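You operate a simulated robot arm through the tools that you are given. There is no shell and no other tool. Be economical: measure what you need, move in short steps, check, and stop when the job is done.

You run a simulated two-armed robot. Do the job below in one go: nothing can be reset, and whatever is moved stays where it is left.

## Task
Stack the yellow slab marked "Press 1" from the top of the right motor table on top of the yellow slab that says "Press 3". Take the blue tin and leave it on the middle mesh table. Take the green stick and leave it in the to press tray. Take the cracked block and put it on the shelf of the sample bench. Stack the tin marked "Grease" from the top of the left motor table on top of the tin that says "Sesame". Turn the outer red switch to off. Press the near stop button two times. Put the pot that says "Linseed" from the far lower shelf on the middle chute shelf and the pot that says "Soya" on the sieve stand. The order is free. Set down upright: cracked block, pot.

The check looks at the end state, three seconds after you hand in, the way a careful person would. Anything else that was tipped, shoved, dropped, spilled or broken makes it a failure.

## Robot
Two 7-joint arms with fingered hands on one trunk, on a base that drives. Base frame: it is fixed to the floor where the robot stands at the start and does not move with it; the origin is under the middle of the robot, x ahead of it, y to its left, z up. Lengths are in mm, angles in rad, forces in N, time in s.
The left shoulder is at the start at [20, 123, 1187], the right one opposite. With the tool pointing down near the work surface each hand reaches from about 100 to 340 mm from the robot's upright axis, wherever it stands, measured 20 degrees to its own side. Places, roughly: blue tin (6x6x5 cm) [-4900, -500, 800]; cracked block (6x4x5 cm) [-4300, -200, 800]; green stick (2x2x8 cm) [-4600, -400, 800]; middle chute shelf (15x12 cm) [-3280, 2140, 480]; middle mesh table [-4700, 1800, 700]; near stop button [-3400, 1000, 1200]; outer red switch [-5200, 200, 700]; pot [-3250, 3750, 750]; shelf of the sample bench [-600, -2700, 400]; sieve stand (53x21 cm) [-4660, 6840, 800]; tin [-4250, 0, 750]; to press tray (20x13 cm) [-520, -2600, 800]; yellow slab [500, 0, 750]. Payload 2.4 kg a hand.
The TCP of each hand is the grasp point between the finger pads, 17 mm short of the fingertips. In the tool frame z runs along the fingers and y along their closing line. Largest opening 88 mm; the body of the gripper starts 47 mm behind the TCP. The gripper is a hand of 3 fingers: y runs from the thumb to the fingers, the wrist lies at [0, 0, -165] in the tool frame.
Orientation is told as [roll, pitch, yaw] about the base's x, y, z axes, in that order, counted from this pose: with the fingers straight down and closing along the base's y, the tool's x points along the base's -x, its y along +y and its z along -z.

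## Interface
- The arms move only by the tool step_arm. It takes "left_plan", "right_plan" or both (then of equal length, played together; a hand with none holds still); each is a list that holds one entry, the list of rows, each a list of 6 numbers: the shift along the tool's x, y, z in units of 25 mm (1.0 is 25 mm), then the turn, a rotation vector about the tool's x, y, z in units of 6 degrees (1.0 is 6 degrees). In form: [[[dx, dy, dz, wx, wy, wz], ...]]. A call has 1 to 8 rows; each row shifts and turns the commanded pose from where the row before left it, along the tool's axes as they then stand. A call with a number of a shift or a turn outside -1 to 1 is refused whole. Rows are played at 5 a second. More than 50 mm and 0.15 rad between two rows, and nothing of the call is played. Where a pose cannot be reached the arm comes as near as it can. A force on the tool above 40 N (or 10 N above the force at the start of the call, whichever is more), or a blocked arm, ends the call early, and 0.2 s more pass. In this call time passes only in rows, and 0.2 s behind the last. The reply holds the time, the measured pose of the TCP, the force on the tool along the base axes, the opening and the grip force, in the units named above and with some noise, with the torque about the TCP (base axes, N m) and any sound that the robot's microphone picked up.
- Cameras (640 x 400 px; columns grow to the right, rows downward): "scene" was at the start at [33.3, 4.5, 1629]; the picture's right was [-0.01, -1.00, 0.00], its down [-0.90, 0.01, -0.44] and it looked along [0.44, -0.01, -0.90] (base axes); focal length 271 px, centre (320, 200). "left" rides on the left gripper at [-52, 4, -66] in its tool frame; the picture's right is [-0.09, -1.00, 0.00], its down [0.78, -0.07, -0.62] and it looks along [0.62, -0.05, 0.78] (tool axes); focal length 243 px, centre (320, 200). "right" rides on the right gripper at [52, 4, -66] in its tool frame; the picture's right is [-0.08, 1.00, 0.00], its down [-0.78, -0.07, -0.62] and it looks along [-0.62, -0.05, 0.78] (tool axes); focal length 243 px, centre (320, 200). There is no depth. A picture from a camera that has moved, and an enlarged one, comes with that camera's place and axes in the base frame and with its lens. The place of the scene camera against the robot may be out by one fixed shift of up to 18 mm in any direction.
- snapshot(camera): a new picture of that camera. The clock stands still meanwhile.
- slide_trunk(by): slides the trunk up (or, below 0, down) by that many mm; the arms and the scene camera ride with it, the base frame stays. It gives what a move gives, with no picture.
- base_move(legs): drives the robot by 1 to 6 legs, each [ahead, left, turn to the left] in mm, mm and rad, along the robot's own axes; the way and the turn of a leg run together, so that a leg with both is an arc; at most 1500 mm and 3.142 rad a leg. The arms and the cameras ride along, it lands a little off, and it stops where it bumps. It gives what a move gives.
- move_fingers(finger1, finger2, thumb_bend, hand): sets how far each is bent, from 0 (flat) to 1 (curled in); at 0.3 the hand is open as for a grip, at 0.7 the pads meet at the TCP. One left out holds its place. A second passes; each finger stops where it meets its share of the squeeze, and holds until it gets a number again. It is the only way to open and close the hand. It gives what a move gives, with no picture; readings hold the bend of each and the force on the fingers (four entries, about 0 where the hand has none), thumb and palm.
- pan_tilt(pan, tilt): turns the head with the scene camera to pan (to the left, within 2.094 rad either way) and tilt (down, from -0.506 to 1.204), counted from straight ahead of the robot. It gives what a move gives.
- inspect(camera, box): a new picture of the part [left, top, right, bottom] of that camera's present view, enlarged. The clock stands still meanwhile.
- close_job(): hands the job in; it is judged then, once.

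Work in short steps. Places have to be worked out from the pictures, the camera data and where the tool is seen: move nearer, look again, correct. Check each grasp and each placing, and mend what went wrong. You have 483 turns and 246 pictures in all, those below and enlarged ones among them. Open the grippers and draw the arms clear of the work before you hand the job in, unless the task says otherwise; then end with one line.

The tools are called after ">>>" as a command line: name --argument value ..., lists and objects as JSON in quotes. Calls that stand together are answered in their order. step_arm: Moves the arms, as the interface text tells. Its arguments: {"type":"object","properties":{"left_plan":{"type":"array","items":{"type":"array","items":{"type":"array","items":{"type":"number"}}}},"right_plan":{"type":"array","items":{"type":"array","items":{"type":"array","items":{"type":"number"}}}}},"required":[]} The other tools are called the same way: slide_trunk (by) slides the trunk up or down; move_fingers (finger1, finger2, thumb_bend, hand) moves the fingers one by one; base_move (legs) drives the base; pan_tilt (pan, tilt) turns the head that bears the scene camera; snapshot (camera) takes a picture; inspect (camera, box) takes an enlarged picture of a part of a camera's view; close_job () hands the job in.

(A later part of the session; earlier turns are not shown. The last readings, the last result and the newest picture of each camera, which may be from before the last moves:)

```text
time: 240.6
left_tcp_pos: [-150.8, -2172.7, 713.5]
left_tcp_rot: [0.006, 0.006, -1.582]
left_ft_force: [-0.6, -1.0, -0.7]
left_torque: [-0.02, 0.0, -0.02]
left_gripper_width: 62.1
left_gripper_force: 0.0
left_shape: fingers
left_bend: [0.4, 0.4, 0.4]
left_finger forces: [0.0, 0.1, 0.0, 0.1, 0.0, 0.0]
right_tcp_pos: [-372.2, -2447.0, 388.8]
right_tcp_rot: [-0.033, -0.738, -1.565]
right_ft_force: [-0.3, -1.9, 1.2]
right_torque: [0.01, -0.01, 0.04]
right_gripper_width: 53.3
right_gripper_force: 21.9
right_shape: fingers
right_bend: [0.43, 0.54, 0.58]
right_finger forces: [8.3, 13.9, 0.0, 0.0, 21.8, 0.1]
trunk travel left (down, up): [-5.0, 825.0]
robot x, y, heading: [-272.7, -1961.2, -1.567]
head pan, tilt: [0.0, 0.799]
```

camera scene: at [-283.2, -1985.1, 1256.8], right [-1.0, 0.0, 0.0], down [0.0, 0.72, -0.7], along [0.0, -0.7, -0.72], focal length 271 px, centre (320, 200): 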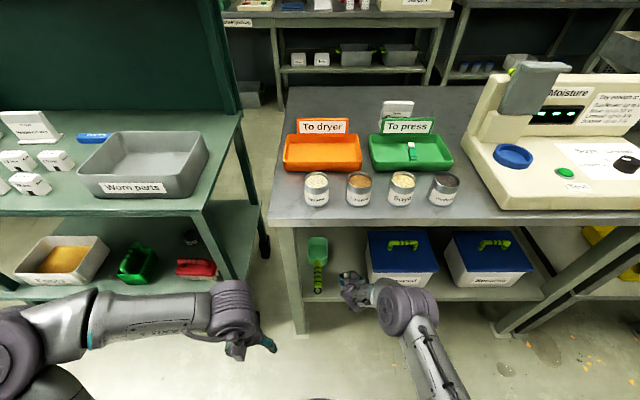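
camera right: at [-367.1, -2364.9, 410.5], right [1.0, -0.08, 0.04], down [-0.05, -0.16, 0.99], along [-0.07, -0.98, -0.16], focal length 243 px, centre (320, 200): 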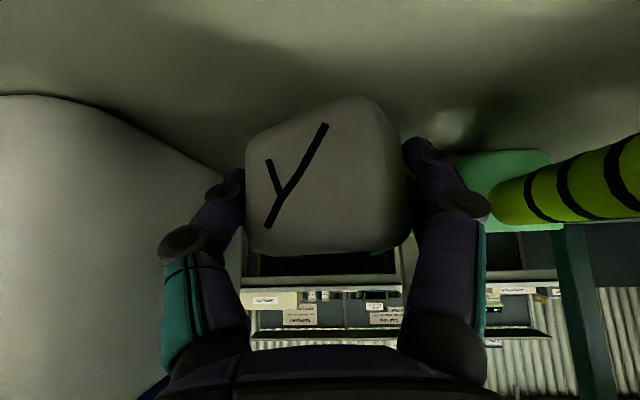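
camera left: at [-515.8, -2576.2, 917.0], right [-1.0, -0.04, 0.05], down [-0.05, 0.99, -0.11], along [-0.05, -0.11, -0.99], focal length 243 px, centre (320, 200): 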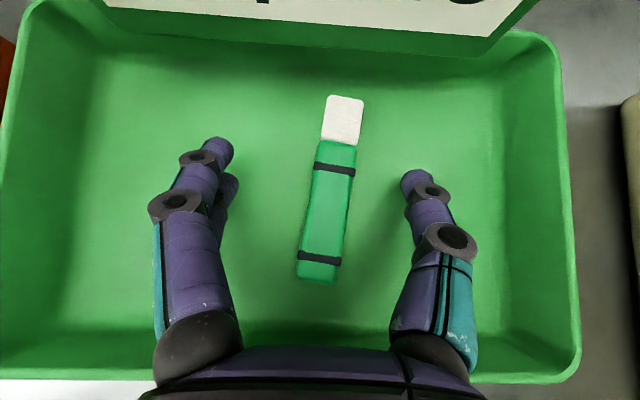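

Touching. I open in two stages and withdraw.

>>> move_fingers --hand "right" --finger1 0.38 --finger2 0.42 --thumb_bend 0.42

>>> snapshot --camera "right"

```text
time: 241.6
left_tcp_pos: [-150.2, -2172.8, 714.1]
left_tcp_rot: [0.007, 0.005, -1.582]
left_ft_force: [-0.3, -0.7, 0.4]
left_torque: [0.01, -0.02, 0.03]
left_gripper_width: 62.1
left_gripper_force: 0.0
left_shape: fingers
left_bend: [0.4, 0.4, 0.4]
left_finger forces: [0.0, 0.0, 0.0, 0.0, 0.0, 0.0]
right_tcp_pos: [-372.9, -2446.5, 387.7]
right_tcp_rot: [-0.031, -0.737, -1.568]
right_ft_force: [0.3, 0.9, 0.6]
right_torque: [0.01, 0.03, 0.01]
right_gripper_width: 62.8
right_gripper_force: 0.9
right_shape: fingers
right_bend: [0.38, 0.4, 0.42]
right_finger forces: [0.0, 0.9, 0.1, 0.0, 0.1, 0.1]
trunk travel left (down, up): [-5.0, 825.0]
robot x, y, heading: [-275.5, -1962.4, -1.57]
head pan, tilt: [0.0, 0.799]
```

```text
130 pictures are left
camera right: at [-366.6, -2363.7, 401.4], right [1.0, -0.08, 0.03], down [-0.05, -0.16, 0.99], along [-0.07, -0.98, -0.16], focal length 243 px, centre (320, 200)
```

right: 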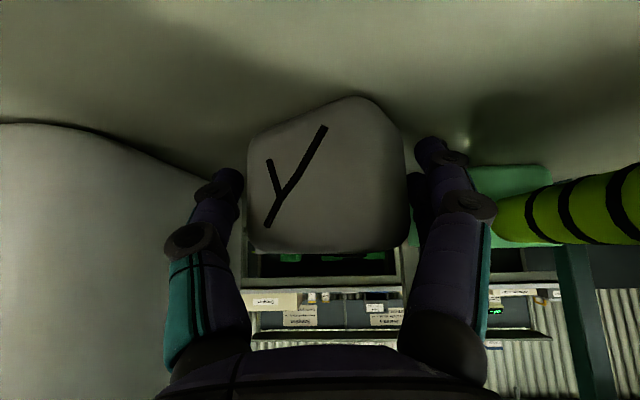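

>>> move_fingers --hand "right" --finger1 0.36 --finger2 0.36 --thumb_bend 0.4

>>> step_arm --right_plan '[[[0.372, 0, -0.334, 0, 0, 0], [0.744, 0, -0.668, 0, 0, 0], [0.744, 0, -0.668, 0, 0, 0], [0.744, 0, -0.668, 0, 0, 0], [0.744, 0, -0.668, 0, 0, 0], [0.744, 0, -0.668, 0, 0, 0], [0.744, 0, -0.668, 0, 0, 0]]]'

>>> snapshot --camera "right"

>>> inspect --camera "scene" --box '[290, 220, 430, 330]'

```text
time: 242.6
left_tcp_pos: [-151.2, -2172.8, 713.4]
left_tcp_rot: [0.005, 0.004, -1.584]
left_ft_force: [-0.1, -0.7, 0.1]
left_torque: [0.01, -0.01, 0.0]
left_gripper_width: 62.0
left_gripper_force: 0.0
left_shape: fingers
left_bend: [0.4, 0.4, 0.4]
left_finger forces: [0.0, 0.1, 0.0, 0.0, 0.0, 0.0]
right_tcp_pos: [-373.5, -2447.7, 388.0]
right_tcp_rot: [-0.032, -0.738, -1.566]
right_ft_force: [-1.1, 0.6, 0.4]
right_torque: [0.03, -0.02, 0.01]
right_gripper_width: 66.7
right_gripper_force: 0.1
right_shape: fingers
right_bend: [0.36, 0.36, 0.4]
right_finger forces: [0.0, 0.0, 0.1, 0.0, 0.0, 0.0]
trunk travel left (down, up): [-5.0, 825.0]
robot x, y, heading: [-274.2, -1958.2, -1.571]
head pan, tilt: [0.0, 0.799]
```

```text
time: 244.2
left_tcp_pos: [-150.0, -2173.5, 713.3]
left_tcp_rot: [0.005, 0.004, -1.582]
left_ft_force: [0.4, 0.4, 0.1]
left_torque: [0.0, 0.0, 0.01]
left_gripper_width: 62.4
left_gripper_force: 0.2
left_shape: fingers
left_bend: [0.4, 0.4, 0.4]
left_finger forces: [0.0, 0.1, 0.0, 0.1, 0.0, 0.0]
right_tcp_pos: [-369.8, -2284.2, 387.7]
right_tcp_rot: [-0.03, -0.74, -1.568]
right_ft_force: [0.2, 0.0, 0.1]
right_torque: [0.0, 0.0, -0.03]
right_gripper_width: 66.8
right_gripper_force: 0.0
right_shape: fingers
right_bend: [0.36, 0.36, 0.4]
right_finger forces: [0.0, 0.0, 0.0, 0.0, 0.0, 0.1]
right hand out of reach, approached as far as the arm can: row 1
trunk travel left (down, up): [-5.0, 825.0]
robot x, y, heading: [-274.6, -1962.1, -1.57]
head pan, tilt: [0.0, 0.799]
```

```text
129 pictures are left
camera right: at [-364.7, -2200.9, 400.7], right [1.0, -0.08, 0.03], down [-0.05, -0.16, 0.99], along [-0.07, -0.98, -0.16], focal length 243 px, centre (320, 200)
```

right: 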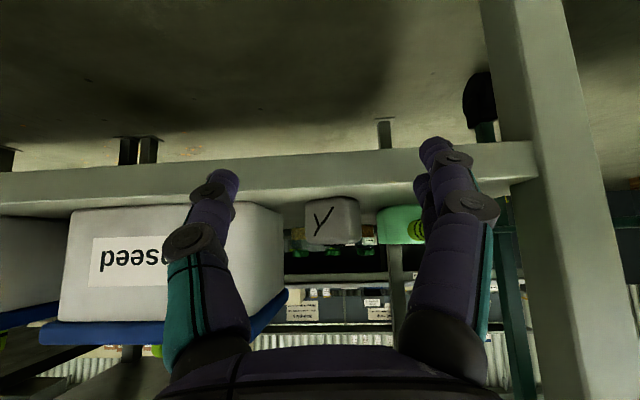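

```text
3.64 times, centred on (360, 275) of scene
camera zoom: at [-283.3, -2017.1, 1256.8], right [-1.0, 0.0, 0.0], down [0.0, 0.72, -0.7], along [0.0, -0.7, -0.72], focal length 984 px, centre (174, -73)
```

zoom: 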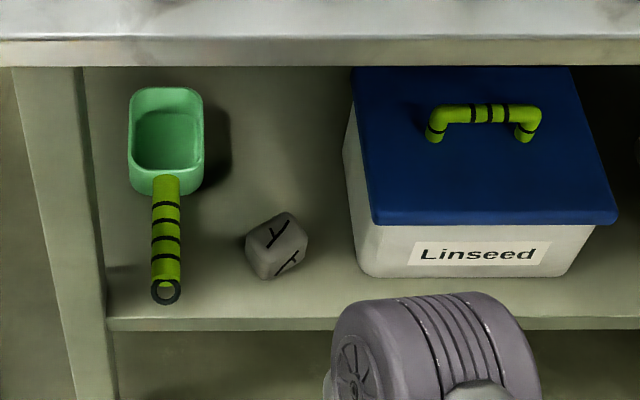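

The block stands upright and fully on the shelf. I back away, raise the trunk and reset the right hand.

>>> base_move --legs '[[-330, 0, 0.0]]'

>>> slide_trunk --by 395

>>> step_arm --right_plan '[[[-0.668, 0, -0.744, 0, 0, 0], [-0.668, 0, -0.744, 0, 0, 0], [-0.668, 0, -0.744, 0, 0, 0], [-0.668, 0, -0.744, 0, 0, 0], [-0.668, 0, -0.744, 0, 0, 0], [-0.668, 0, -0.744, 0, 0, 0], [-0.668, 0, -0.744, 0, 0, 0]]]'

>>> step_arm --right_plan '[[[0, 0, 0, 0, 0.88, 0], [0, 0, 0, 0, 0.88, 0], [0, 0, 0, 0, 0.88, 0], [0, 0, 0, 0, 0.88, 0], [0, 0, 0, 0, 0.88, 0], [0, 0, 0, 0, 0.88, 0], [0, 0, 0, 0, 0.88, 0], [0, 0, 0, 0, 0.88, 0]]]'

```text
time: 246.4
left_tcp_pos: [-150.0, -1841.1, 713.7]
left_tcp_rot: [0.004, 0.006, -1.578]
left_ft_force: [-0.2, 0.1, -0.2]
left_torque: [-0.01, -0.02, -0.02]
left_gripper_width: 62.0
left_gripper_force: 0.1
left_shape: fingers
left_bend: [0.4, 0.4, 0.4]
left_finger forces: [0.0, 0.0, 0.0, 0.0, 0.0, 0.0]
right_tcp_pos: [-368.9, -1953.3, 387.1]
right_tcp_rot: [-0.031, -0.738, -1.562]
right_ft_force: [-1.1, 0.1, 0.6]
right_torque: [0.01, -0.02, -0.01]
right_gripper_width: 66.5
right_gripper_force: 0.0
right_shape: fingers
right_bend: [0.36, 0.36, 0.4]
right_finger forces: [0.0, 0.0, 0.0, 0.0, 0.0, 0.1]
trunk travel left (down, up): [-5.0, 825.0]
robot x, y, heading: [-272.4, -1630.1, -1.57]
head pan, tilt: [0.0, 0.799]
```

```text
time: 250.2
left_tcp_pos: [-148.7, -1843.0, 1109.9]
left_tcp_rot: [0.005, 0.006, -1.579]
left_ft_force: [0.7, 0.4, -0.5]
left_torque: [0.03, 0.0, -0.03]
left_gripper_width: 62.0
left_gripper_force: 0.0
left_shape: fingers
left_bend: [0.4, 0.4, 0.4]
left_finger forces: [0.0, 0.1, 0.1, 0.0, 0.0, 0.0]
right_tcp_pos: [-369.3, -1955.3, 781.9]
right_tcp_rot: [-0.032, -0.739, -1.563]
right_ft_force: [0.0, 0.3, 0.0]
right_torque: [0.01, 0.03, 0.0]
right_gripper_width: 66.6
right_gripper_force: 0.0
right_shape: fingers
right_bend: [0.36, 0.36, 0.4]
right_finger forces: [0.1, 0.0, 0.1, 0.0, 0.0, 0.1]
trunk travel left (down, up): [-400.0, 430.0]
robot x, y, heading: [-273.8, -1631.8, -1.565]
head pan, tilt: [0.0, 0.799]
```

```text
time: 251.8
left_tcp_pos: [-149.9, -1841.1, 1107.8]
left_tcp_rot: [0.006, 0.004, -1.578]
left_ft_force: [0.8, -1.0, 0.0]
left_torque: [-0.05, 0.0, -0.01]
left_gripper_width: 62.1
left_gripper_force: 0.0
left_shape: fingers
left_bend: [0.4, 0.4, 0.4]
left_finger forces: [0.0, 0.1, 0.1, 0.1, 0.0, 0.1]
right_tcp_pos: [-364.5, -1954.7, 957.7]
right_tcp_rot: [-0.031, -0.739, -1.561]
right_ft_force: [-0.9, -0.6, -0.2]
right_torque: [0.0, -0.02, -0.02]
right_gripper_width: 66.4
right_gripper_force: 0.1
right_shape: fingers
right_bend: [0.36, 0.36, 0.4]
right_finger forces: [0.0, 0.0, 0.0, 0.0, 0.0, 0.0]
trunk travel left (down, up): [-400.0, 430.0]
robot x, y, heading: [-274.2, -1630.7, -1.57]
head pan, tilt: [0.0, 0.799]
```

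```text
time: 253.6
left_tcp_pos: [-149.6, -1841.5, 1109.3]
left_tcp_rot: [0.007, 0.005, -1.577]
left_ft_force: [-1.2, 0.2, -0.4]
left_torque: [-0.01, 0.05, -0.01]
left_gripper_width: 62.1
left_gripper_force: 0.1
left_shape: fingers
left_bend: [0.4, 0.4, 0.4]
left_finger forces: [0.1, 0.0, 0.0, 0.0, 0.1, 0.0]
right_tcp_pos: [-365.5, -1953.4, 957.5]
right_tcp_rot: [-0.021, 0.0, -1.585]
right_ft_force: [0.3, 0.1, -0.3]
right_torque: [0.0, 0.0, 0.01]
right_gripper_width: 66.6
right_gripper_force: 0.1
right_shape: fingers
right_bend: [0.36, 0.36, 0.4]
right_finger forces: [0.0, 0.0, 0.0, 0.0, 0.0, 0.0]
trunk travel left (down, up): [-400.0, 430.0]
robot x, y, heading: [-272.9, -1632.3, -1.57]
head pan, tilt: [0.0, 0.799]
```

I go back west: south a little, turn, and drive 3 m along the aisle.

>>> base_move --legs '[[150, 0, 0], [0, 0, -1.57], [1500, 0, 0], [1500, 0, 0]]'

>>> step_arm --right_plan '[[[0, 0, -1, 0, 0, 0], [0, 0, -1, 0, 0, 0], [0, 0, -1, 0, 0, 0], [0, 0, -1, 0, 0, 0]]]'

```text
time: 272.8
left_tcp_pos: [-3477.3, -1918.2, 1109.5]
left_tcp_rot: [0.004, 0.005, 3.142]
left_ft_force: [0.1, 0.1, 1.2]
left_torque: [0.01, -0.02, -0.05]
left_gripper_width: 62.1
left_gripper_force: 0.1
left_shape: fingers
left_bend: [0.4, 0.4, 0.4]
left_finger forces: [0.0, 0.0, 0.0, 0.0, 0.1, 0.0]
right_tcp_pos: [-3590.4, -1704.3, 957.7]
right_tcp_rot: [-0.022, -0.002, 3.136]
right_ft_force: [-0.5, 1.1, 0.8]
right_torque: [-0.02, -0.01, 0.05]
right_gripper_width: 66.9
right_gripper_force: 0.1
right_shape: fingers
right_bend: [0.36, 0.36, 0.4]
right_finger forces: [0.0, 0.1, 0.0, 0.0, 0.0, 0.1]
trunk travel left (down, up): [-400.0, 430.0]
robot x, y, heading: [-3262.7, -1787.7, -3.135]
head pan, tilt: [0.0, 0.799]
```

```text
time: 273.8
left_tcp_pos: [-3478.1, -1918.2, 1108.8]
left_tcp_rot: [0.007, 0.006, 3.14]
left_ft_force: [-0.6, 0.2, -0.4]
left_torque: [-0.02, 0.01, 0.02]
left_gripper_width: 62.2
left_gripper_force: 0.0
left_shape: fingers
left_bend: [0.4, 0.4, 0.4]
left_finger forces: [0.1, 0.0, 0.0, 0.0, 0.0, 0.0]
right_tcp_pos: [-3590.0, -1706.6, 1057.5]
right_tcp_rot: [-0.023, -0.001, 3.138]
right_ft_force: [0.0, 0.1, 0.1]
right_torque: [-0.03, -0.01, -0.01]
right_gripper_width: 66.6
right_gripper_force: 0.2
right_shape: fingers
right_bend: [0.36, 0.36, 0.4]
right_finger forces: [0.1, 0.1, 0.0, 0.0, 0.0, 0.1]
trunk travel left (down, up): [-400.0, 430.0]
robot x, y, heading: [-3263.3, -1791.8, -3.134]
head pan, tilt: [0.0, 0.799]
```

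Now round to the table's south-west and look for the red switches.

>>> base_move --legs '[[540, 0, 0], [950, -570, 0]]'

>>> pan_tilt --pan -0.9 --tilt 0.5

>>> snapshot --camera "scene"

```text
time: 282.2
left_tcp_pos: [-4962.9, -1344.1, 1108.7]
left_tcp_rot: [0.008, 0.005, 3.123]
left_ft_force: [-0.1, 0.5, 0.3]
left_torque: [0.03, 0.01, -0.01]
left_gripper_width: 62.0
left_gripper_force: 0.1
left_shape: fingers
left_bend: [0.4, 0.4, 0.4]
left_finger forces: [0.0, 0.1, 0.0, 0.0, 0.0, 0.0]
right_tcp_pos: [-5070.5, -1129.8, 1056.4]
right_tcp_rot: [-0.024, -0.001, 3.119]
right_ft_force: [-0.3, -0.2, 0.3]
right_torque: [0.0, -0.02, 0.02]
right_gripper_width: 67.0
right_gripper_force: 0.0
right_shape: fingers
right_bend: [0.36, 0.36, 0.4]
right_finger forces: [0.1, 0.1, 0.0, 0.1, 0.0, 0.1]
trunk travel left (down, up): [-400.0, 430.0]
robot x, y, heading: [-4749.2, -1223.8, 3.128]
head pan, tilt: [0.0, 0.799]
```

```text
time: 283.4
left_tcp_pos: [-4962.1, -1342.6, 1109.8]
left_tcp_rot: [0.005, 0.005, 3.122]
left_ft_force: [0.1, -0.2, -0.5]
left_torque: [-0.01, 0.01, 0.04]
left_gripper_width: 62.0
left_gripper_force: 0.0
left_shape: fingers
left_bend: [0.4, 0.4, 0.4]
left_finger forces: [0.1, 0.0, 0.0, 0.0, 0.0, 0.1]
right_tcp_pos: [-5071.0, -1129.0, 1057.3]
right_tcp_rot: [-0.021, -0.002, 3.115]
right_ft_force: [0.3, -0.6, 0.5]
right_torque: [0.01, -0.01, -0.01]
right_gripper_width: 66.4
right_gripper_force: 0.1
right_shape: fingers
right_bend: [0.36, 0.36, 0.4]
right_finger forces: [0.0, 0.1, 0.0, 0.1, 0.0, 0.0]
trunk travel left (down, up): [-400.0, 430.0]
robot x, y, heading: [-4747.1, -1221.5, 3.129]
head pan, tilt: [-0.901, 0.499]
```

```text
127 pictures are left
camera scene: at [-4795.7, -1144.5, 1677.7], right [0.79, 0.61, 0.0], down [0.29, -0.38, -0.88], along [-0.54, 0.69, -0.48], focal length 271 px, centre (320, 200)
```

scene: 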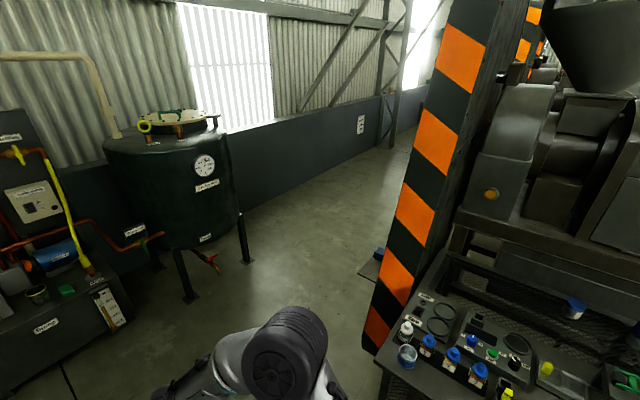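

The red switches are hidden behind the striped guard on its west side. First I take the blue tin: turn to face the table and move in.

>>> base_move --legs '[[0, 0, -1.56], [330, 45, 0]]'

>>> pan_tilt --pan 0.2 --tilt 0.85

>>> snapshot --camera "scene"

>>> snapshot --camera "left"

```text
time: 289.4
left_tcp_pos: [-4912.7, -676.7, 1107.8]
left_tcp_rot: [0.007, 0.005, 1.549]
left_ft_force: [-0.2, -0.2, -0.3]
left_torque: [0.03, 0.03, 0.0]
left_gripper_width: 62.1
left_gripper_force: 0.1
left_shape: fingers
left_bend: [0.4, 0.4, 0.4]
left_finger forces: [0.0, 0.1, 0.1, 0.0, 0.0, 0.0]
right_tcp_pos: [-4698.8, -569.8, 1057.5]
right_tcp_rot: [-0.023, 0.002, 1.546]
right_ft_force: [-0.4, 0.2, 0.1]
right_torque: [0.02, 0.0, -0.03]
right_gripper_width: 66.6
right_gripper_force: 0.1
right_shape: fingers
right_bend: [0.36, 0.36, 0.4]
right_finger forces: [0.1, 0.0, 0.1, 0.0, 0.0, 0.1]
trunk travel left (down, up): [-400.0, 430.0]
robot x, y, heading: [-4792.0, -891.8, 1.559]
head pan, tilt: [-0.901, 0.499]
```

```text
time: 290.7
left_tcp_pos: [-4911.7, -678.5, 1109.7]
left_tcp_rot: [0.005, 0.006, 1.548]
left_ft_force: [-0.4, -0.2, 0.7]
left_torque: [0.0, -0.02, 0.0]
left_gripper_width: 61.9
left_gripper_force: 0.1
left_shape: fingers
left_bend: [0.4, 0.4, 0.4]
left_finger forces: [0.0, 0.0, 0.0, 0.0, 0.0, 0.0]
right_tcp_pos: [-4698.6, -571.3, 1056.8]
right_tcp_rot: [-0.023, -0.001, 1.545]
right_ft_force: [0.2, 0.1, 0.5]
right_torque: [0.03, -0.02, 0.01]
right_gripper_width: 66.6
right_gripper_force: 0.2
right_shape: fingers
right_bend: [0.36, 0.36, 0.4]
right_finger forces: [0.1, 0.1, 0.0, 0.1, 0.1, 0.0]
trunk travel left (down, up): [-400.0, 430.0]
robot x, y, heading: [-4791.1, -893.8, 1.559]
head pan, tilt: [0.201, 0.85]
```

```text
126 pictures are left
camera scene: at [-4815.1, -829.0, 1647.8], right [0.98, 0.19, 0.0], down [0.14, -0.74, -0.66], along [-0.12, 0.65, -0.75], focal length 271 px, centre (320, 200)
```

scene: 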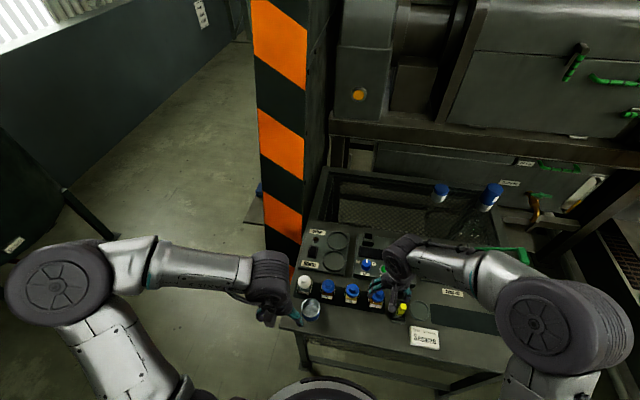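

```text
125 pictures are left
camera left: at [-4915.8, -625.8, 1174.2], right [1.0, 0.06, -0.01], down [0.05, -0.78, 0.62], along [0.03, -0.62, -0.78], focal length 243 px, centre (320, 200)
```

left: 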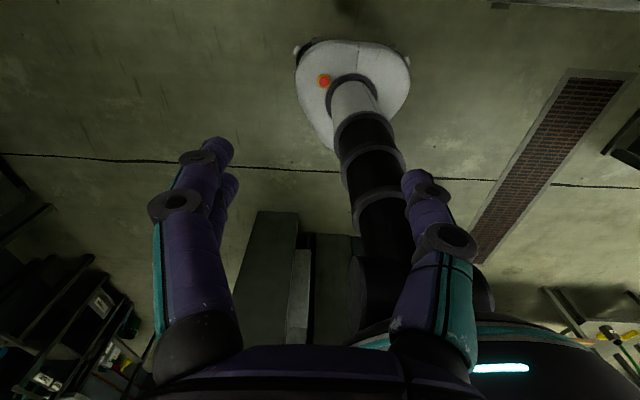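

I bring the left hand over the tin, down to about z 955, and look. The fingers go back to 0.3.

>>> move_fingers --hand "left" --finger1 0.3 --finger2 0.3 --thumb_bend 0.3

>>> step_arm --left_plan '[[[-0.92, -0.1, 1, 0, 0, 0], [-0.92, -0.1, 1, 0, 0, 0], [-0.92, -0.1, 1, 0, 0, 0], [-0.92, -0.1, 1, 0, 0, 0], [-0.92, -0.1, 1, 0, 0, 0], [-0.92, -0.1, 1, 0, 0, 0]]]'

>>> snapshot --camera "left"

```text
time: 291.7
left_tcp_pos: [-4912.5, -679.7, 1108.3]
left_tcp_rot: [0.006, 0.005, 1.547]
left_ft_force: [1.3, -0.7, 0.0]
left_torque: [0.02, -0.02, 0.02]
left_gripper_width: 84.4
left_gripper_force: 0.0
left_shape: fingers
left_bend: [0.3, 0.3, 0.3]
left_finger forces: [0.0, 0.1, 0.0, 0.0, 0.0, 0.0]
right_tcp_pos: [-4699.0, -571.4, 1056.4]
right_tcp_rot: [-0.022, -0.004, 1.544]
right_ft_force: [-0.3, -0.3, -0.2]
right_torque: [0.03, -0.01, 0.01]
right_gripper_width: 66.9
right_gripper_force: 0.0
right_shape: fingers
right_bend: [0.36, 0.36, 0.4]
right_finger forces: [0.0, 0.0, 0.1, 0.1, 0.0, 0.0]
trunk travel left (down, up): [-400.0, 430.0]
robot x, y, heading: [-4793.6, -890.0, 1.559]
head pan, tilt: [0.201, 0.85]
```

```text
time: 293.1
left_tcp_pos: [-4896.0, -541.5, 958.7]
left_tcp_rot: [0.007, 0.005, 1.549]
left_ft_force: [0.6, 0.0, 0.5]
left_torque: [-0.05, -0.02, 0.0]
left_gripper_width: 84.1
left_gripper_force: 0.1
left_shape: fingers
left_bend: [0.3, 0.3, 0.3]
left_finger forces: [0.1, 0.0, 0.1, 0.0, 0.0, 0.0]
right_tcp_pos: [-4699.1, -571.2, 1056.2]
right_tcp_rot: [-0.021, -0.001, 1.545]
right_ft_force: [-0.3, 0.5, 1.0]
right_torque: [0.01, 0.01, -0.01]
right_gripper_width: 66.4
right_gripper_force: 0.0
right_shape: fingers
right_bend: [0.36, 0.36, 0.4]
right_finger forces: [0.0, 0.0, 0.0, 0.0, 0.0, 0.0]
trunk travel left (down, up): [-400.0, 430.0]
robot x, y, heading: [-4792.9, -888.9, 1.561]
head pan, tilt: [0.201, 0.85]
```

```text
124 pictures are left
camera left: at [-4899.3, -488.3, 1022.9], right [1.0, 0.06, -0.01], down [0.05, -0.78, 0.63], along [0.03, -0.62, -0.78], focal length 243 px, centre (320, 200)
```

left: 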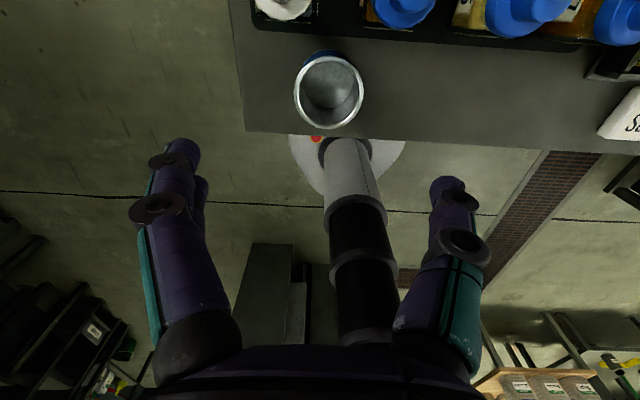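

Tin rim centre is about (-4890, -545) at z 805, clear of the bottles. I correct and lower to about z 835.

>>> step_arm --left_plan '[[[0.12, -0.24, 1, 0, 0, 0], [0, 0, 1, 0, 0, 0], [0, 0, 1, 0, 0, 0], [0, 0, 1, 0, 0, 0], [0, 0, 1, 0, 0, 0]]]'

>>> snapshot --camera "left"

```text
time: 294.3
left_tcp_pos: [-4890.0, -543.6, 833.6]
left_tcp_rot: [0.005, 0.005, 1.549]
left_ft_force: [0.3, -0.4, 0.3]
left_torque: [0.05, -0.01, -0.01]
left_gripper_width: 84.2
left_gripper_force: 0.2
left_shape: fingers
left_bend: [0.3, 0.3, 0.3]
left_finger forces: [0.1, 0.1, 0.0, 0.0, 0.0, 0.0]
right_tcp_pos: [-4698.8, -570.8, 1056.2]
right_tcp_rot: [-0.024, -0.002, 1.545]
right_ft_force: [0.3, 0.4, -0.5]
right_torque: [-0.01, 0.0, -0.03]
right_gripper_width: 66.9
right_gripper_force: 0.1
right_shape: fingers
right_bend: [0.36, 0.36, 0.4]
right_finger forces: [0.0, 0.0, 0.0, 0.0, 0.1, 0.0]
trunk travel left (down, up): [-400.0, 430.0]
robot x, y, heading: [-4788.1, -889.6, 1.56]
head pan, tilt: [0.201, 0.85]
```

```text
123 pictures are left
camera left: at [-4893.3, -491.3, 899.1], right [1.0, 0.06, -0.01], down [0.05, -0.78, 0.62], along [0.03, -0.62, -0.78], focal length 243 px, centre (320, 200)
```

left: 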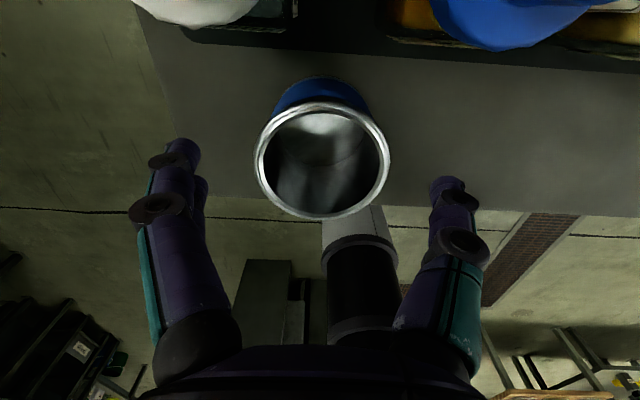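

Perfectly centred. I lower 44 mm, close and lift.

>>> step_arm --left_plan '[[[0, 0, 0.9, 0, 0, 0], [0, 0, 0.9, 0, 0, 0]]]'

>>> move_fingers --hand "left" --finger1 0.7 --finger2 0.7 --thumb_bend 0.7

>>> step_arm --left_plan '[[[0, 0, -0.5, 0, 0, 0], [0, 0, -1, 0, 0, 0], [0, 0, -1, 0, 0, 0], [0, 0, -1, 0, 0, 0], [0.3, 0, -1, 0, 0, 0], [0.6, 0, -1, 0, 0, 0], [0.6, 0, -1, 0, 0, 0], [0.6, 0, -1, 0, 0, 0]]]'

>>> snapshot --camera "left"

```text
time: 294.9
left_tcp_pos: [-4889.7, -545.8, 788.9]
left_tcp_rot: [0.008, 0.005, 1.547]
left_ft_force: [0.2, 0.2, 0.9]
left_torque: [0.03, -0.03, -0.01]
left_gripper_width: 83.9
left_gripper_force: 0.0
left_shape: fingers
left_bend: [0.3, 0.3, 0.3]
left_finger forces: [0.0, 0.0, 0.0, 0.0, 0.1, 0.0]
right_tcp_pos: [-4698.6, -571.2, 1058.1]
right_tcp_rot: [-0.022, -0.001, 1.544]
right_ft_force: [-0.4, 0.3, 0.9]
right_torque: [-0.01, 0.03, 0.0]
right_gripper_width: 66.6
right_gripper_force: 0.0
right_shape: fingers
right_bend: [0.36, 0.36, 0.4]
right_finger forces: [0.0, 0.1, 0.0, 0.1, 0.0, 0.0]
trunk travel left (down, up): [-400.0, 430.0]
robot x, y, heading: [-4789.3, -894.5, 1.562]
head pan, tilt: [0.201, 0.85]
```

```text
time: 295.9
left_tcp_pos: [-4891.0, -546.0, 788.1]
left_tcp_rot: [0.006, 0.005, 1.549]
left_ft_force: [0.6, 0.4, -0.4]
left_torque: [-0.01, 0.05, 0.05]
left_gripper_width: 44.2
left_gripper_force: 15.1
left_shape: fingers
left_bend: [0.52, 0.51, 0.54]
left_finger forces: [7.0, 7.8, 0.0, 0.0, 14.3, 0.0]
right_tcp_pos: [-4698.5, -571.0, 1056.9]
right_tcp_rot: [-0.023, -0.002, 1.545]
right_ft_force: [0.5, -1.0, 0.2]
right_torque: [-0.02, -0.02, 0.01]
right_gripper_width: 66.5
right_gripper_force: 0.0
right_shape: fingers
right_bend: [0.36, 0.36, 0.4]
right_finger forces: [0.1, 0.1, 0.0, 0.0, 0.0, 0.1]
trunk travel left (down, up): [-400.0, 430.0]
robot x, y, heading: [-4784.7, -891.8, 1.558]
head pan, tilt: [0.201, 0.85]
```

```text
time: 297.7
left_tcp_pos: [-4889.6, -598.4, 976.2]
left_tcp_rot: [0.005, 0.005, 1.547]
left_ft_force: [-0.4, -0.2, -1.1]
left_torque: [0.01, 0.0, 0.0]
left_gripper_width: 44.2
left_gripper_force: 14.5
left_shape: fingers
left_bend: [0.52, 0.52, 0.54]
left_finger forces: [7.1, 7.6, 0.0, 0.1, 14.2, 0.1]
right_tcp_pos: [-4699.7, -571.3, 1056.9]
right_tcp_rot: [-0.024, -0.003, 1.543]
right_ft_force: [0.4, 0.9, 0.8]
right_torque: [0.01, 0.01, -0.02]
right_gripper_width: 66.4
right_gripper_force: 0.1
right_shape: fingers
right_bend: [0.36, 0.36, 0.4]
right_finger forces: [0.1, 0.1, 0.0, 0.1, 0.0, 0.1]
trunk travel left (down, up): [-400.0, 430.0]
robot x, y, heading: [-4792.4, -890.2, 1.561]
head pan, tilt: [0.201, 0.85]
```

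```text
122 pictures are left
camera left: at [-4893.2, -545.7, 1041.8], right [1.0, 0.06, -0.01], down [0.05, -0.78, 0.62], along [0.03, -0.62, -0.78], focal length 243 px, centre (320, 200)
```

left: 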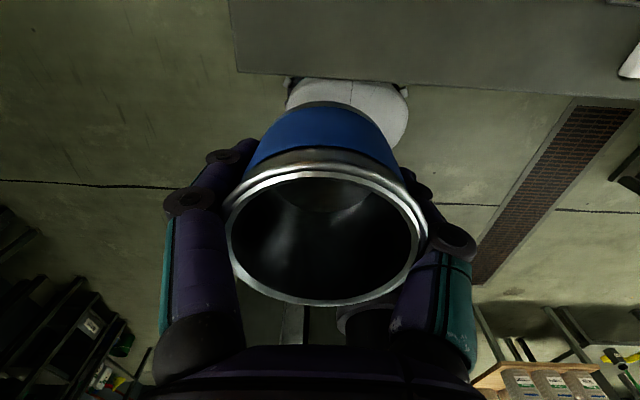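

The tin is held. I back off, strafe west into the corridor beyond the guard and look for the switches.

>>> base_move --legs '[[-330, 0, 0], [0, 900, 0]]'

>>> pan_tilt --pan -0.3 --tilt 0.4

>>> snapshot --camera "scene"

```text
time: 304.2
left_tcp_pos: [-5791.4, -921.9, 976.6]
left_tcp_rot: [0.005, 0.004, 1.547]
left_ft_force: [-0.2, 0.0, -1.1]
left_torque: [0.0, 0.01, 0.01]
left_gripper_width: 44.0
left_gripper_force: 14.6
left_shape: fingers
left_bend: [0.52, 0.52, 0.54]
left_finger forces: [7.1, 7.5, 0.0, 0.1, 14.2, 0.0]
right_tcp_pos: [-5598.8, -893.6, 1057.9]
right_tcp_rot: [-0.023, 0.0, 1.543]
right_ft_force: [-0.2, 0.2, 0.3]
right_torque: [0.01, 0.01, 0.01]
right_gripper_width: 66.5
right_gripper_force: 0.1
right_shape: fingers
right_bend: [0.36, 0.36, 0.4]
right_finger forces: [0.1, 0.0, 0.0, 0.0, 0.0, 0.0]
trunk travel left (down, up): [-400.0, 430.0]
robot x, y, heading: [-5691.4, -1214.4, 1.559]
head pan, tilt: [0.201, 0.85]
```

```text
time: 305.2
left_tcp_pos: [-5789.6, -921.8, 976.3]
left_tcp_rot: [0.007, 0.005, 1.546]
left_ft_force: [0.2, 0.5, -1.1]
left_torque: [0.01, 0.01, -0.02]
left_gripper_width: 44.0
left_gripper_force: 15.3
left_shape: fingers
left_bend: [0.52, 0.52, 0.54]
left_finger forces: [7.1, 7.6, 0.1, 0.0, 14.2, 0.0]
right_tcp_pos: [-5598.5, -895.8, 1057.3]
right_tcp_rot: [-0.023, -0.002, 1.543]
right_ft_force: [0.3, -0.2, -0.8]
right_torque: [0.03, 0.01, -0.01]
right_gripper_width: 66.7
right_gripper_force: 0.0
right_shape: fingers
right_bend: [0.36, 0.36, 0.4]
right_finger forces: [0.0, 0.1, 0.0, 0.0, 0.0, 0.1]
trunk travel left (down, up): [-400.0, 430.0]
robot x, y, heading: [-5695.5, -1211.1, 1.56]
head pan, tilt: [-0.3, 0.4]
```

```text
121 pictures are left
camera scene: at [-5672.2, -1141.0, 1686.8], right [0.95, -0.31, 0.0], down [-0.12, -0.37, -0.92], along [0.28, 0.88, -0.39], focal length 271 px, centre (320, 200)
```

scene: 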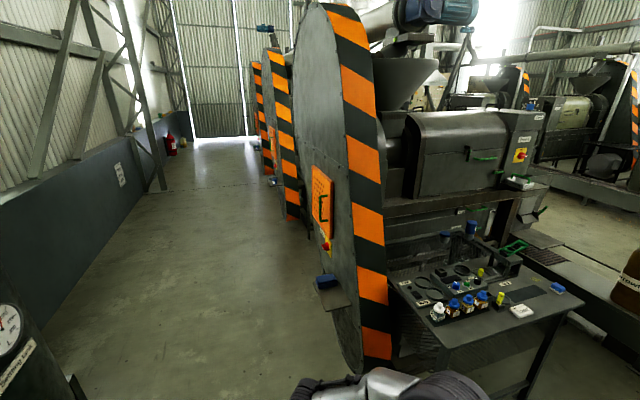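

>>> inspect --camera "scene" --box '[250, 140, 370, 320]'

```text
2.22 times, centred on (310, 230) of scene
camera zoom: at [-5672.2, -1141.0, 1686.8], right [0.95, -0.31, 0.0], down [-0.12, -0.37, -0.92], along [0.28, 0.88, -0.39], focal length 601 px, centre (342, 133)
```

zoom: 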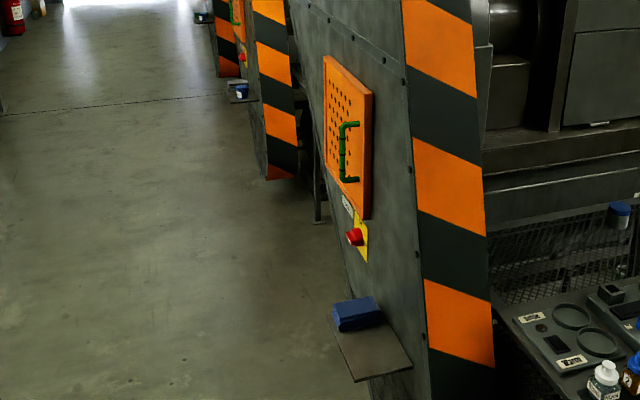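

This is the outer red switch on the guard's west face, at about (-5210, 200, 780). I drive up the corridor and turn to face it.

>>> base_move --legs '[[1430, 60, 0], [0, 0, -1.56]]'

>>> pan_tilt --pan 0 --tilt 0.7

>>> snapshot --camera "scene"

```text
time: 316.0
left_tcp_pos: [-5419.5, 294.7, 976.8]
left_tcp_rot: [0.008, 0.004, -0.039]
left_ft_force: [0.1, 0.4, -0.4]
left_torque: [0.02, -0.02, 0.0]
left_gripper_width: 43.8
left_gripper_force: 14.7
left_shape: fingers
left_bend: [0.52, 0.52, 0.54]
left_finger forces: [7.1, 7.6, 0.0, 0.1, 14.3, 0.0]
right_tcp_pos: [-5394.7, 102.7, 1057.6]
right_tcp_rot: [-0.022, -0.002, -0.042]
right_ft_force: [-0.5, -0.2, 0.7]
right_torque: [-0.01, 0.01, 0.04]
right_gripper_width: 66.6
right_gripper_force: 0.0
right_shape: fingers
right_bend: [0.36, 0.36, 0.4]
right_finger forces: [0.0, 0.0, 0.0, 0.1, 0.0, 0.0]
trunk travel left (down, up): [-400.0, 430.0]
robot x, y, heading: [-5715.6, 199.7, -0.03]
head pan, tilt: [-0.3, 0.4]
```

```text
time: 316.8
left_tcp_pos: [-5418.4, 293.6, 976.1]
left_tcp_rot: [0.006, 0.004, -0.04]
left_ft_force: [0.6, -0.3, -0.1]
left_torque: [0.0, -0.01, -0.03]
left_gripper_width: 44.0
left_gripper_force: 14.0
left_shape: fingers
left_bend: [0.52, 0.52, 0.54]
left_finger forces: [7.1, 7.6, 0.0, 0.0, 14.2, 0.1]
right_tcp_pos: [-5395.0, 102.7, 1056.5]
right_tcp_rot: [-0.024, -0.002, -0.043]
right_ft_force: [0.2, 1.2, 0.7]
right_torque: [-0.01, -0.02, 0.03]
right_gripper_width: 66.5
right_gripper_force: 0.1
right_shape: fingers
right_bend: [0.36, 0.36, 0.4]
right_finger forces: [0.0, 0.2, 0.1, 0.0, 0.0, 0.1]
trunk travel left (down, up): [-400.0, 430.0]
robot x, y, heading: [-5713.2, 201.8, -0.031]
head pan, tilt: [0.0, 0.7]
```

```text
119 pictures are left
camera scene: at [-5657.7, 203.6, 1660.1], right [-0.03, -1.0, 0.0], down [-0.64, 0.02, -0.77], along [0.76, -0.02, -0.64], focal length 271 px, centre (320, 200)
```

scene: 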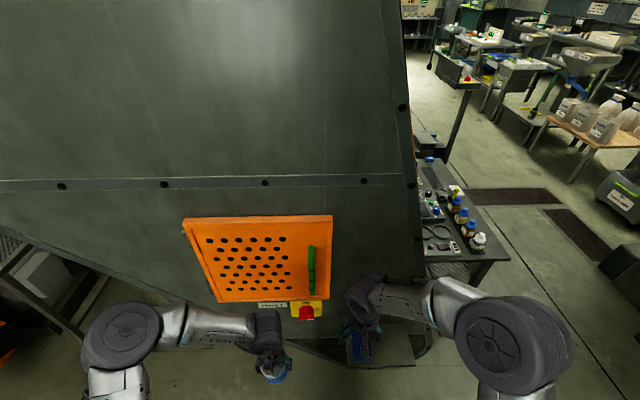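

>>> inspect --camera "scene" --box '[250, 280, 400, 380]'

>>> snapshot --camera "right"

```text
4.00 times, centred on (325, 330) of scene
camera zoom: at [-5657.7, 203.6, 1660.1], right [-0.03, -1.0, 0.0], down [-0.64, 0.02, -0.77], along [0.76, -0.02, -0.64], focal length 1082 px, centre (300, -320)
```

zoom: 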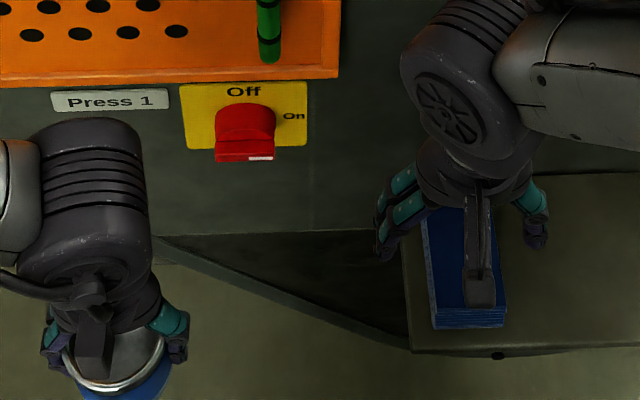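

```text
117 pictures are left
camera right: at [-5447.7, 111.5, 1122.4], right [0.13, 0.99, -0.02], down [0.78, -0.09, 0.62], along [0.62, -0.1, -0.78], focal length 243 px, centre (320, 200)
```

right: 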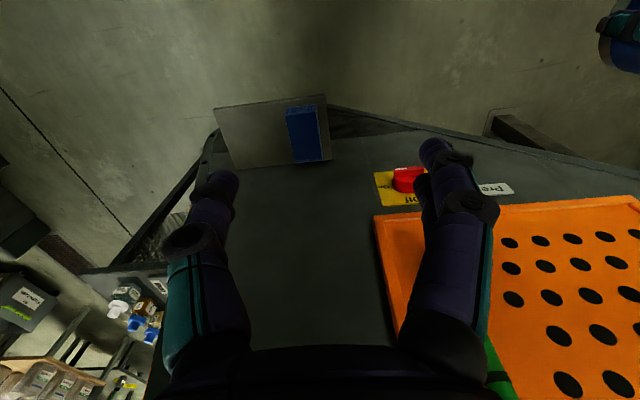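

The knob is a rotary with its white pointer toward "On" (right). "Off" is at the top, so it needs a 90 degree counterclockwise turn. It sits at about (-5195, 228, 762). I align the base, raise the left hand, and start pitching the right hand to horizontal about the wrist.

>>> base_move --legs '[[0, 140, 0.03]]'

>>> step_arm --right_plan '[[[-0.648, 0, 0, 0, -0.9375, 0], [-0.648, 0, 0, 0, -0.9375, 0], [-0.648, 0, 0, 0, -0.9375, 0], [-0.648, 0, 0, 0, -0.9375, 0], [-0.648, 0, 0, 0, -0.9375, 0], [-0.648, 0, 0, 0, -0.9375, 0], [-0.648, 0, 0, 0, -0.9375, 0], [-0.648, 0, 0, 0, -0.9375, 0]]]' --left_plan '[[[0, 0, -1, 0, 0, 0], [0, 0, -1, 0, 0, 0], [0, 0, -1, 0, 0, 0], [0, 0, -1, 0, 0, 0], [0, 0, -1, 0, 0, 0], [0, 0, -1, 0, 0, 0], [0, 0, -1, 0, 0, 0], [0, 0, 0, 0, 0, 0]]]'

>>> step_arm --right_plan '[[[-0.648, 0, 0, 0, -0.9375, 0], [-0.648, 0, 0, 0, -0.9375, 0], [-0.648, 0, 0, 0, -0.9375, 0], [-0.648, 0, 0, 0, -0.9375, 0], [-0.648, 0, 0, 0, -0.9375, 0], [-0.648, 0, 0, 0, -0.9375, 0], [-0.648, 0, 0, 0, -0.9375, 0], [-0.648, 0, 0, 0, -0.9375, 0]]]'

```text
time: 318.2
left_tcp_pos: [-5420.3, 444.1, 976.4]
left_tcp_rot: [0.006, 0.006, -0.012]
left_ft_force: [0.2, -0.4, -0.8]
left_torque: [0.0, -0.01, 0.0]
left_gripper_width: 43.8
left_gripper_force: 14.9
left_shape: fingers
left_bend: [0.52, 0.52, 0.54]
left_finger forces: [7.1, 7.7, 0.1, 0.0, 14.2, 0.0]
right_tcp_pos: [-5391.0, 254.3, 1056.8]
right_tcp_rot: [-0.023, -0.002, -0.014]
right_ft_force: [-0.9, -0.2, -0.9]
right_torque: [0.02, 0.03, -0.02]
right_gripper_width: 66.7
right_gripper_force: 0.0
right_shape: fingers
right_bend: [0.36, 0.36, 0.4]
right_finger forces: [0.0, 0.0, 0.1, 0.1, 0.0, 0.1]
trunk travel left (down, up): [-400.0, 430.0]
robot x, y, heading: [-5710.1, 340.3, 0.0]
head pan, tilt: [0.0, 0.7]
```

```text
time: 320.0
left_tcp_pos: [-5418.1, 443.0, 1150.1]
left_tcp_rot: [0.008, 0.005, -0.012]
left_ft_force: [0.5, 0.6, -0.9]
left_torque: [0.03, 0.0, 0.0]
left_gripper_width: 43.5
left_gripper_force: 14.3
left_shape: fingers
left_bend: [0.52, 0.52, 0.54]
left_finger forces: [7.1, 7.6, 0.1, 0.0, 14.1, 0.1]
right_tcp_pos: [-5276.0, 251.6, 1097.3]
right_tcp_rot: [-0.026, -0.754, 0.008]
right_ft_force: [0.5, -0.4, 0.3]
right_torque: [0.01, -0.02, 0.01]
right_gripper_width: 66.5
right_gripper_force: 0.1
right_shape: fingers
right_bend: [0.36, 0.36, 0.4]
right_finger forces: [0.0, 0.0, 0.0, 0.1, 0.0, 0.1]
right hand out of reach, approached as far as the arm can: row 8
trunk travel left (down, up): [-400.0, 430.0]
robot x, y, heading: [-5712.8, 342.5, 0.007]
head pan, tilt: [0.0, 0.7]
```

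```text
time: 321.8
left_tcp_pos: [-5418.9, 442.4, 1149.5]
left_tcp_rot: [0.007, 0.005, -0.01]
left_ft_force: [0.2, 0.1, -0.4]
left_torque: [-0.02, 0.02, -0.01]
left_gripper_width: 44.0
left_gripper_force: 14.1
left_shape: fingers
left_bend: [0.52, 0.52, 0.54]
left_finger forces: [7.2, 7.5, 0.0, 0.1, 14.1, 0.1]
right_tcp_pos: [-5221.9, 257.9, 1204.1]
right_tcp_rot: [-0.041, -1.507, 0.044]
right_ft_force: [-0.2, 0.2, -0.7]
right_torque: [-0.03, 0.03, -0.01]
right_gripper_width: 66.8
right_gripper_force: 0.1
right_shape: fingers
right_bend: [0.36, 0.36, 0.4]
right_finger forces: [0.0, 0.0, 0.0, 0.1, 0.0, 0.0]
right hand out of reach, approached as far as the arm can: row 1
trunk travel left (down, up): [-400.0, 430.0]
robot x, y, heading: [-5714.4, 339.8, -0.007]
head pan, tilt: [0.0, 0.7]
```

The hand is horizontal now. I back off 150 mm to clear the vent handle, lower the trunk 300 mm and view.

>>> base_move --legs '[[-150, 0, 0]]'

>>> slide_trunk --by -320

>>> snapshot --camera "right"

>>> snapshot --camera "scene"

```text
time: 323.1
left_tcp_pos: [-5569.5, 443.4, 1150.7]
left_tcp_rot: [0.008, 0.003, -0.009]
left_ft_force: [-0.5, -0.5, 0.0]
left_torque: [-0.03, -0.01, 0.0]
left_gripper_width: 43.7
left_gripper_force: 15.1
left_shape: fingers
left_bend: [0.52, 0.52, 0.54]
left_finger forces: [7.0, 7.5, 0.1, 0.1, 14.1, 0.0]
right_tcp_pos: [-5372.7, 256.7, 1202.4]
right_tcp_rot: [-0.034, -1.506, 0.042]
right_ft_force: [0.6, 0.0, 0.0]
right_torque: [-0.01, 0.01, 0.02]
right_gripper_width: 66.6
right_gripper_force: 0.0
right_shape: fingers
right_bend: [0.36, 0.36, 0.4]
right_finger forces: [0.0, 0.0, 0.0, 0.0, 0.0, 0.0]
trunk travel left (down, up): [-400.0, 430.0]
robot x, y, heading: [-5863.5, 340.6, 0.001]
head pan, tilt: [0.0, 0.7]
```

```text
time: 326.3
left_tcp_pos: [-5569.1, 444.4, 829.6]
left_tcp_rot: [0.006, 0.006, -0.008]
left_ft_force: [-0.6, -0.6, -0.7]
left_torque: [-0.04, 0.0, -0.03]
left_gripper_width: 43.6
left_gripper_force: 14.7
left_shape: fingers
left_bend: [0.52, 0.52, 0.54]
left_finger forces: [7.1, 7.6, 0.0, 0.0, 14.1, 0.0]
right_tcp_pos: [-5370.9, 258.0, 882.7]
right_tcp_rot: [-0.033, -1.505, 0.042]
right_ft_force: [-1.3, -1.1, -0.3]
right_torque: [-0.03, 0.01, 0.01]
right_gripper_width: 66.7
right_gripper_force: 0.0
right_shape: fingers
right_bend: [0.36, 0.36, 0.4]
right_finger forces: [0.1, 0.1, 0.0, 0.0, 0.0, 0.0]
trunk travel left (down, up): [-80.0, 750.0]
robot x, y, heading: [-5863.6, 341.6, 0.002]
head pan, tilt: [0.0, 0.7]
```

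```text
116 pictures are left
camera right: at [-5441.1, 261.9, 834.6], right [0.0, 1.0, 0.08], down [-0.57, -0.07, 0.82], along [0.82, -0.05, 0.57], focal length 243 px, centre (320, 200)
```

right: 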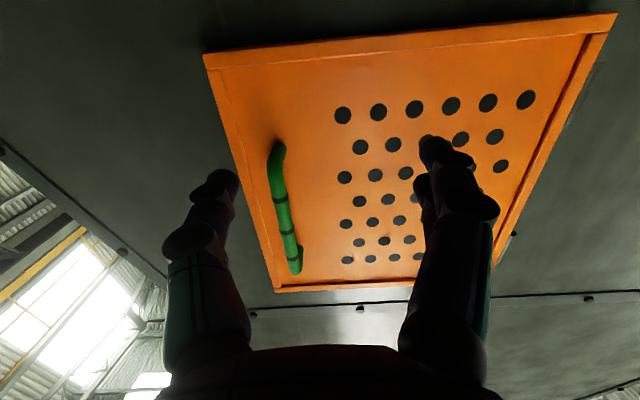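

```text
115 pictures are left
camera scene: at [-5804.9, 346.5, 1340.1], right [0.0, -1.0, 0.0], down [-0.64, 0.0, -0.76], along [0.76, 0.0, -0.64], focal length 271 px, centre (320, 200)
```

scene: 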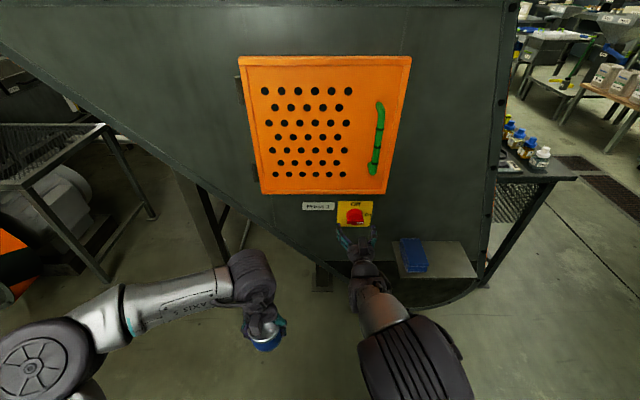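

>>> step_arm --right_plan '[[[0.95, -0.22, 0, 0, 0, 0], [0.95, -0.22, 0, 0, 0, 0], [0.95, -0.22, 0, 0, 0, 0], [0.95, -0.22, 0, 0, 0, 0], [0.95, -0.22, 0, 0, 0, 0]]]'

>>> snapshot --camera "right"

>>> inspect --camera "scene" --box '[320, 180, 420, 260]'

```text
time: 327.5
left_tcp_pos: [-5567.3, 443.2, 830.0]
left_tcp_rot: [0.008, 0.006, -0.008]
left_ft_force: [-0.2, 0.3, -0.9]
left_torque: [0.02, -0.04, -0.01]
left_gripper_width: 43.9
left_gripper_force: 14.5
left_shape: fingers
left_bend: [0.52, 0.52, 0.54]
left_finger forces: [7.1, 7.6, 0.0, 0.0, 14.1, 0.0]
right_tcp_pos: [-5379.6, 231.6, 765.1]
right_tcp_rot: [-0.028, -1.505, 0.035]
right_ft_force: [0.5, 0.0, -0.4]
right_torque: [0.01, 0.02, 0.04]
right_gripper_width: 66.8
right_gripper_force: 0.0
right_shape: fingers
right_bend: [0.36, 0.36, 0.4]
right_finger forces: [0.0, 0.1, 0.1, 0.0, 0.0, 0.0]
trunk travel left (down, up): [-80.0, 750.0]
robot x, y, heading: [-5862.2, 341.1, 0.002]
head pan, tilt: [0.0, 0.7]
```

```text
114 pictures are left
camera right: at [-5448.7, 235.0, 716.7], right [0.0, 1.0, 0.08], down [-0.57, -0.07, 0.82], along [0.82, -0.05, 0.57], focal length 243 px, centre (320, 200)
```

right: 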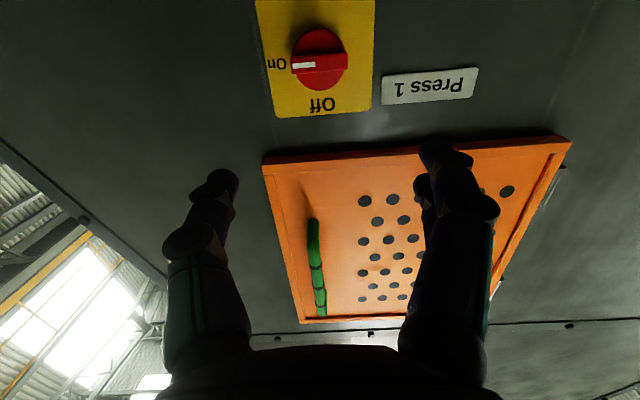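

```text
5.00 times, centred on (370, 220) of scene
camera zoom: at [-5804.8, 346.5, 1340.0], right [0.0, -1.0, 0.0], down [-0.64, 0.0, -0.76], along [0.76, 0.0, -0.64], focal length 1353 px, centre (70, 100)
```

zoom: 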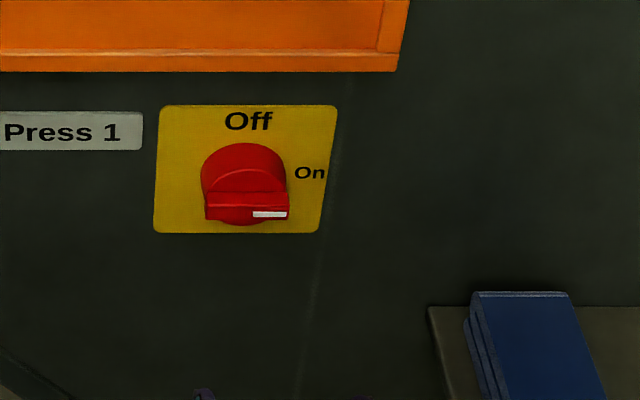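

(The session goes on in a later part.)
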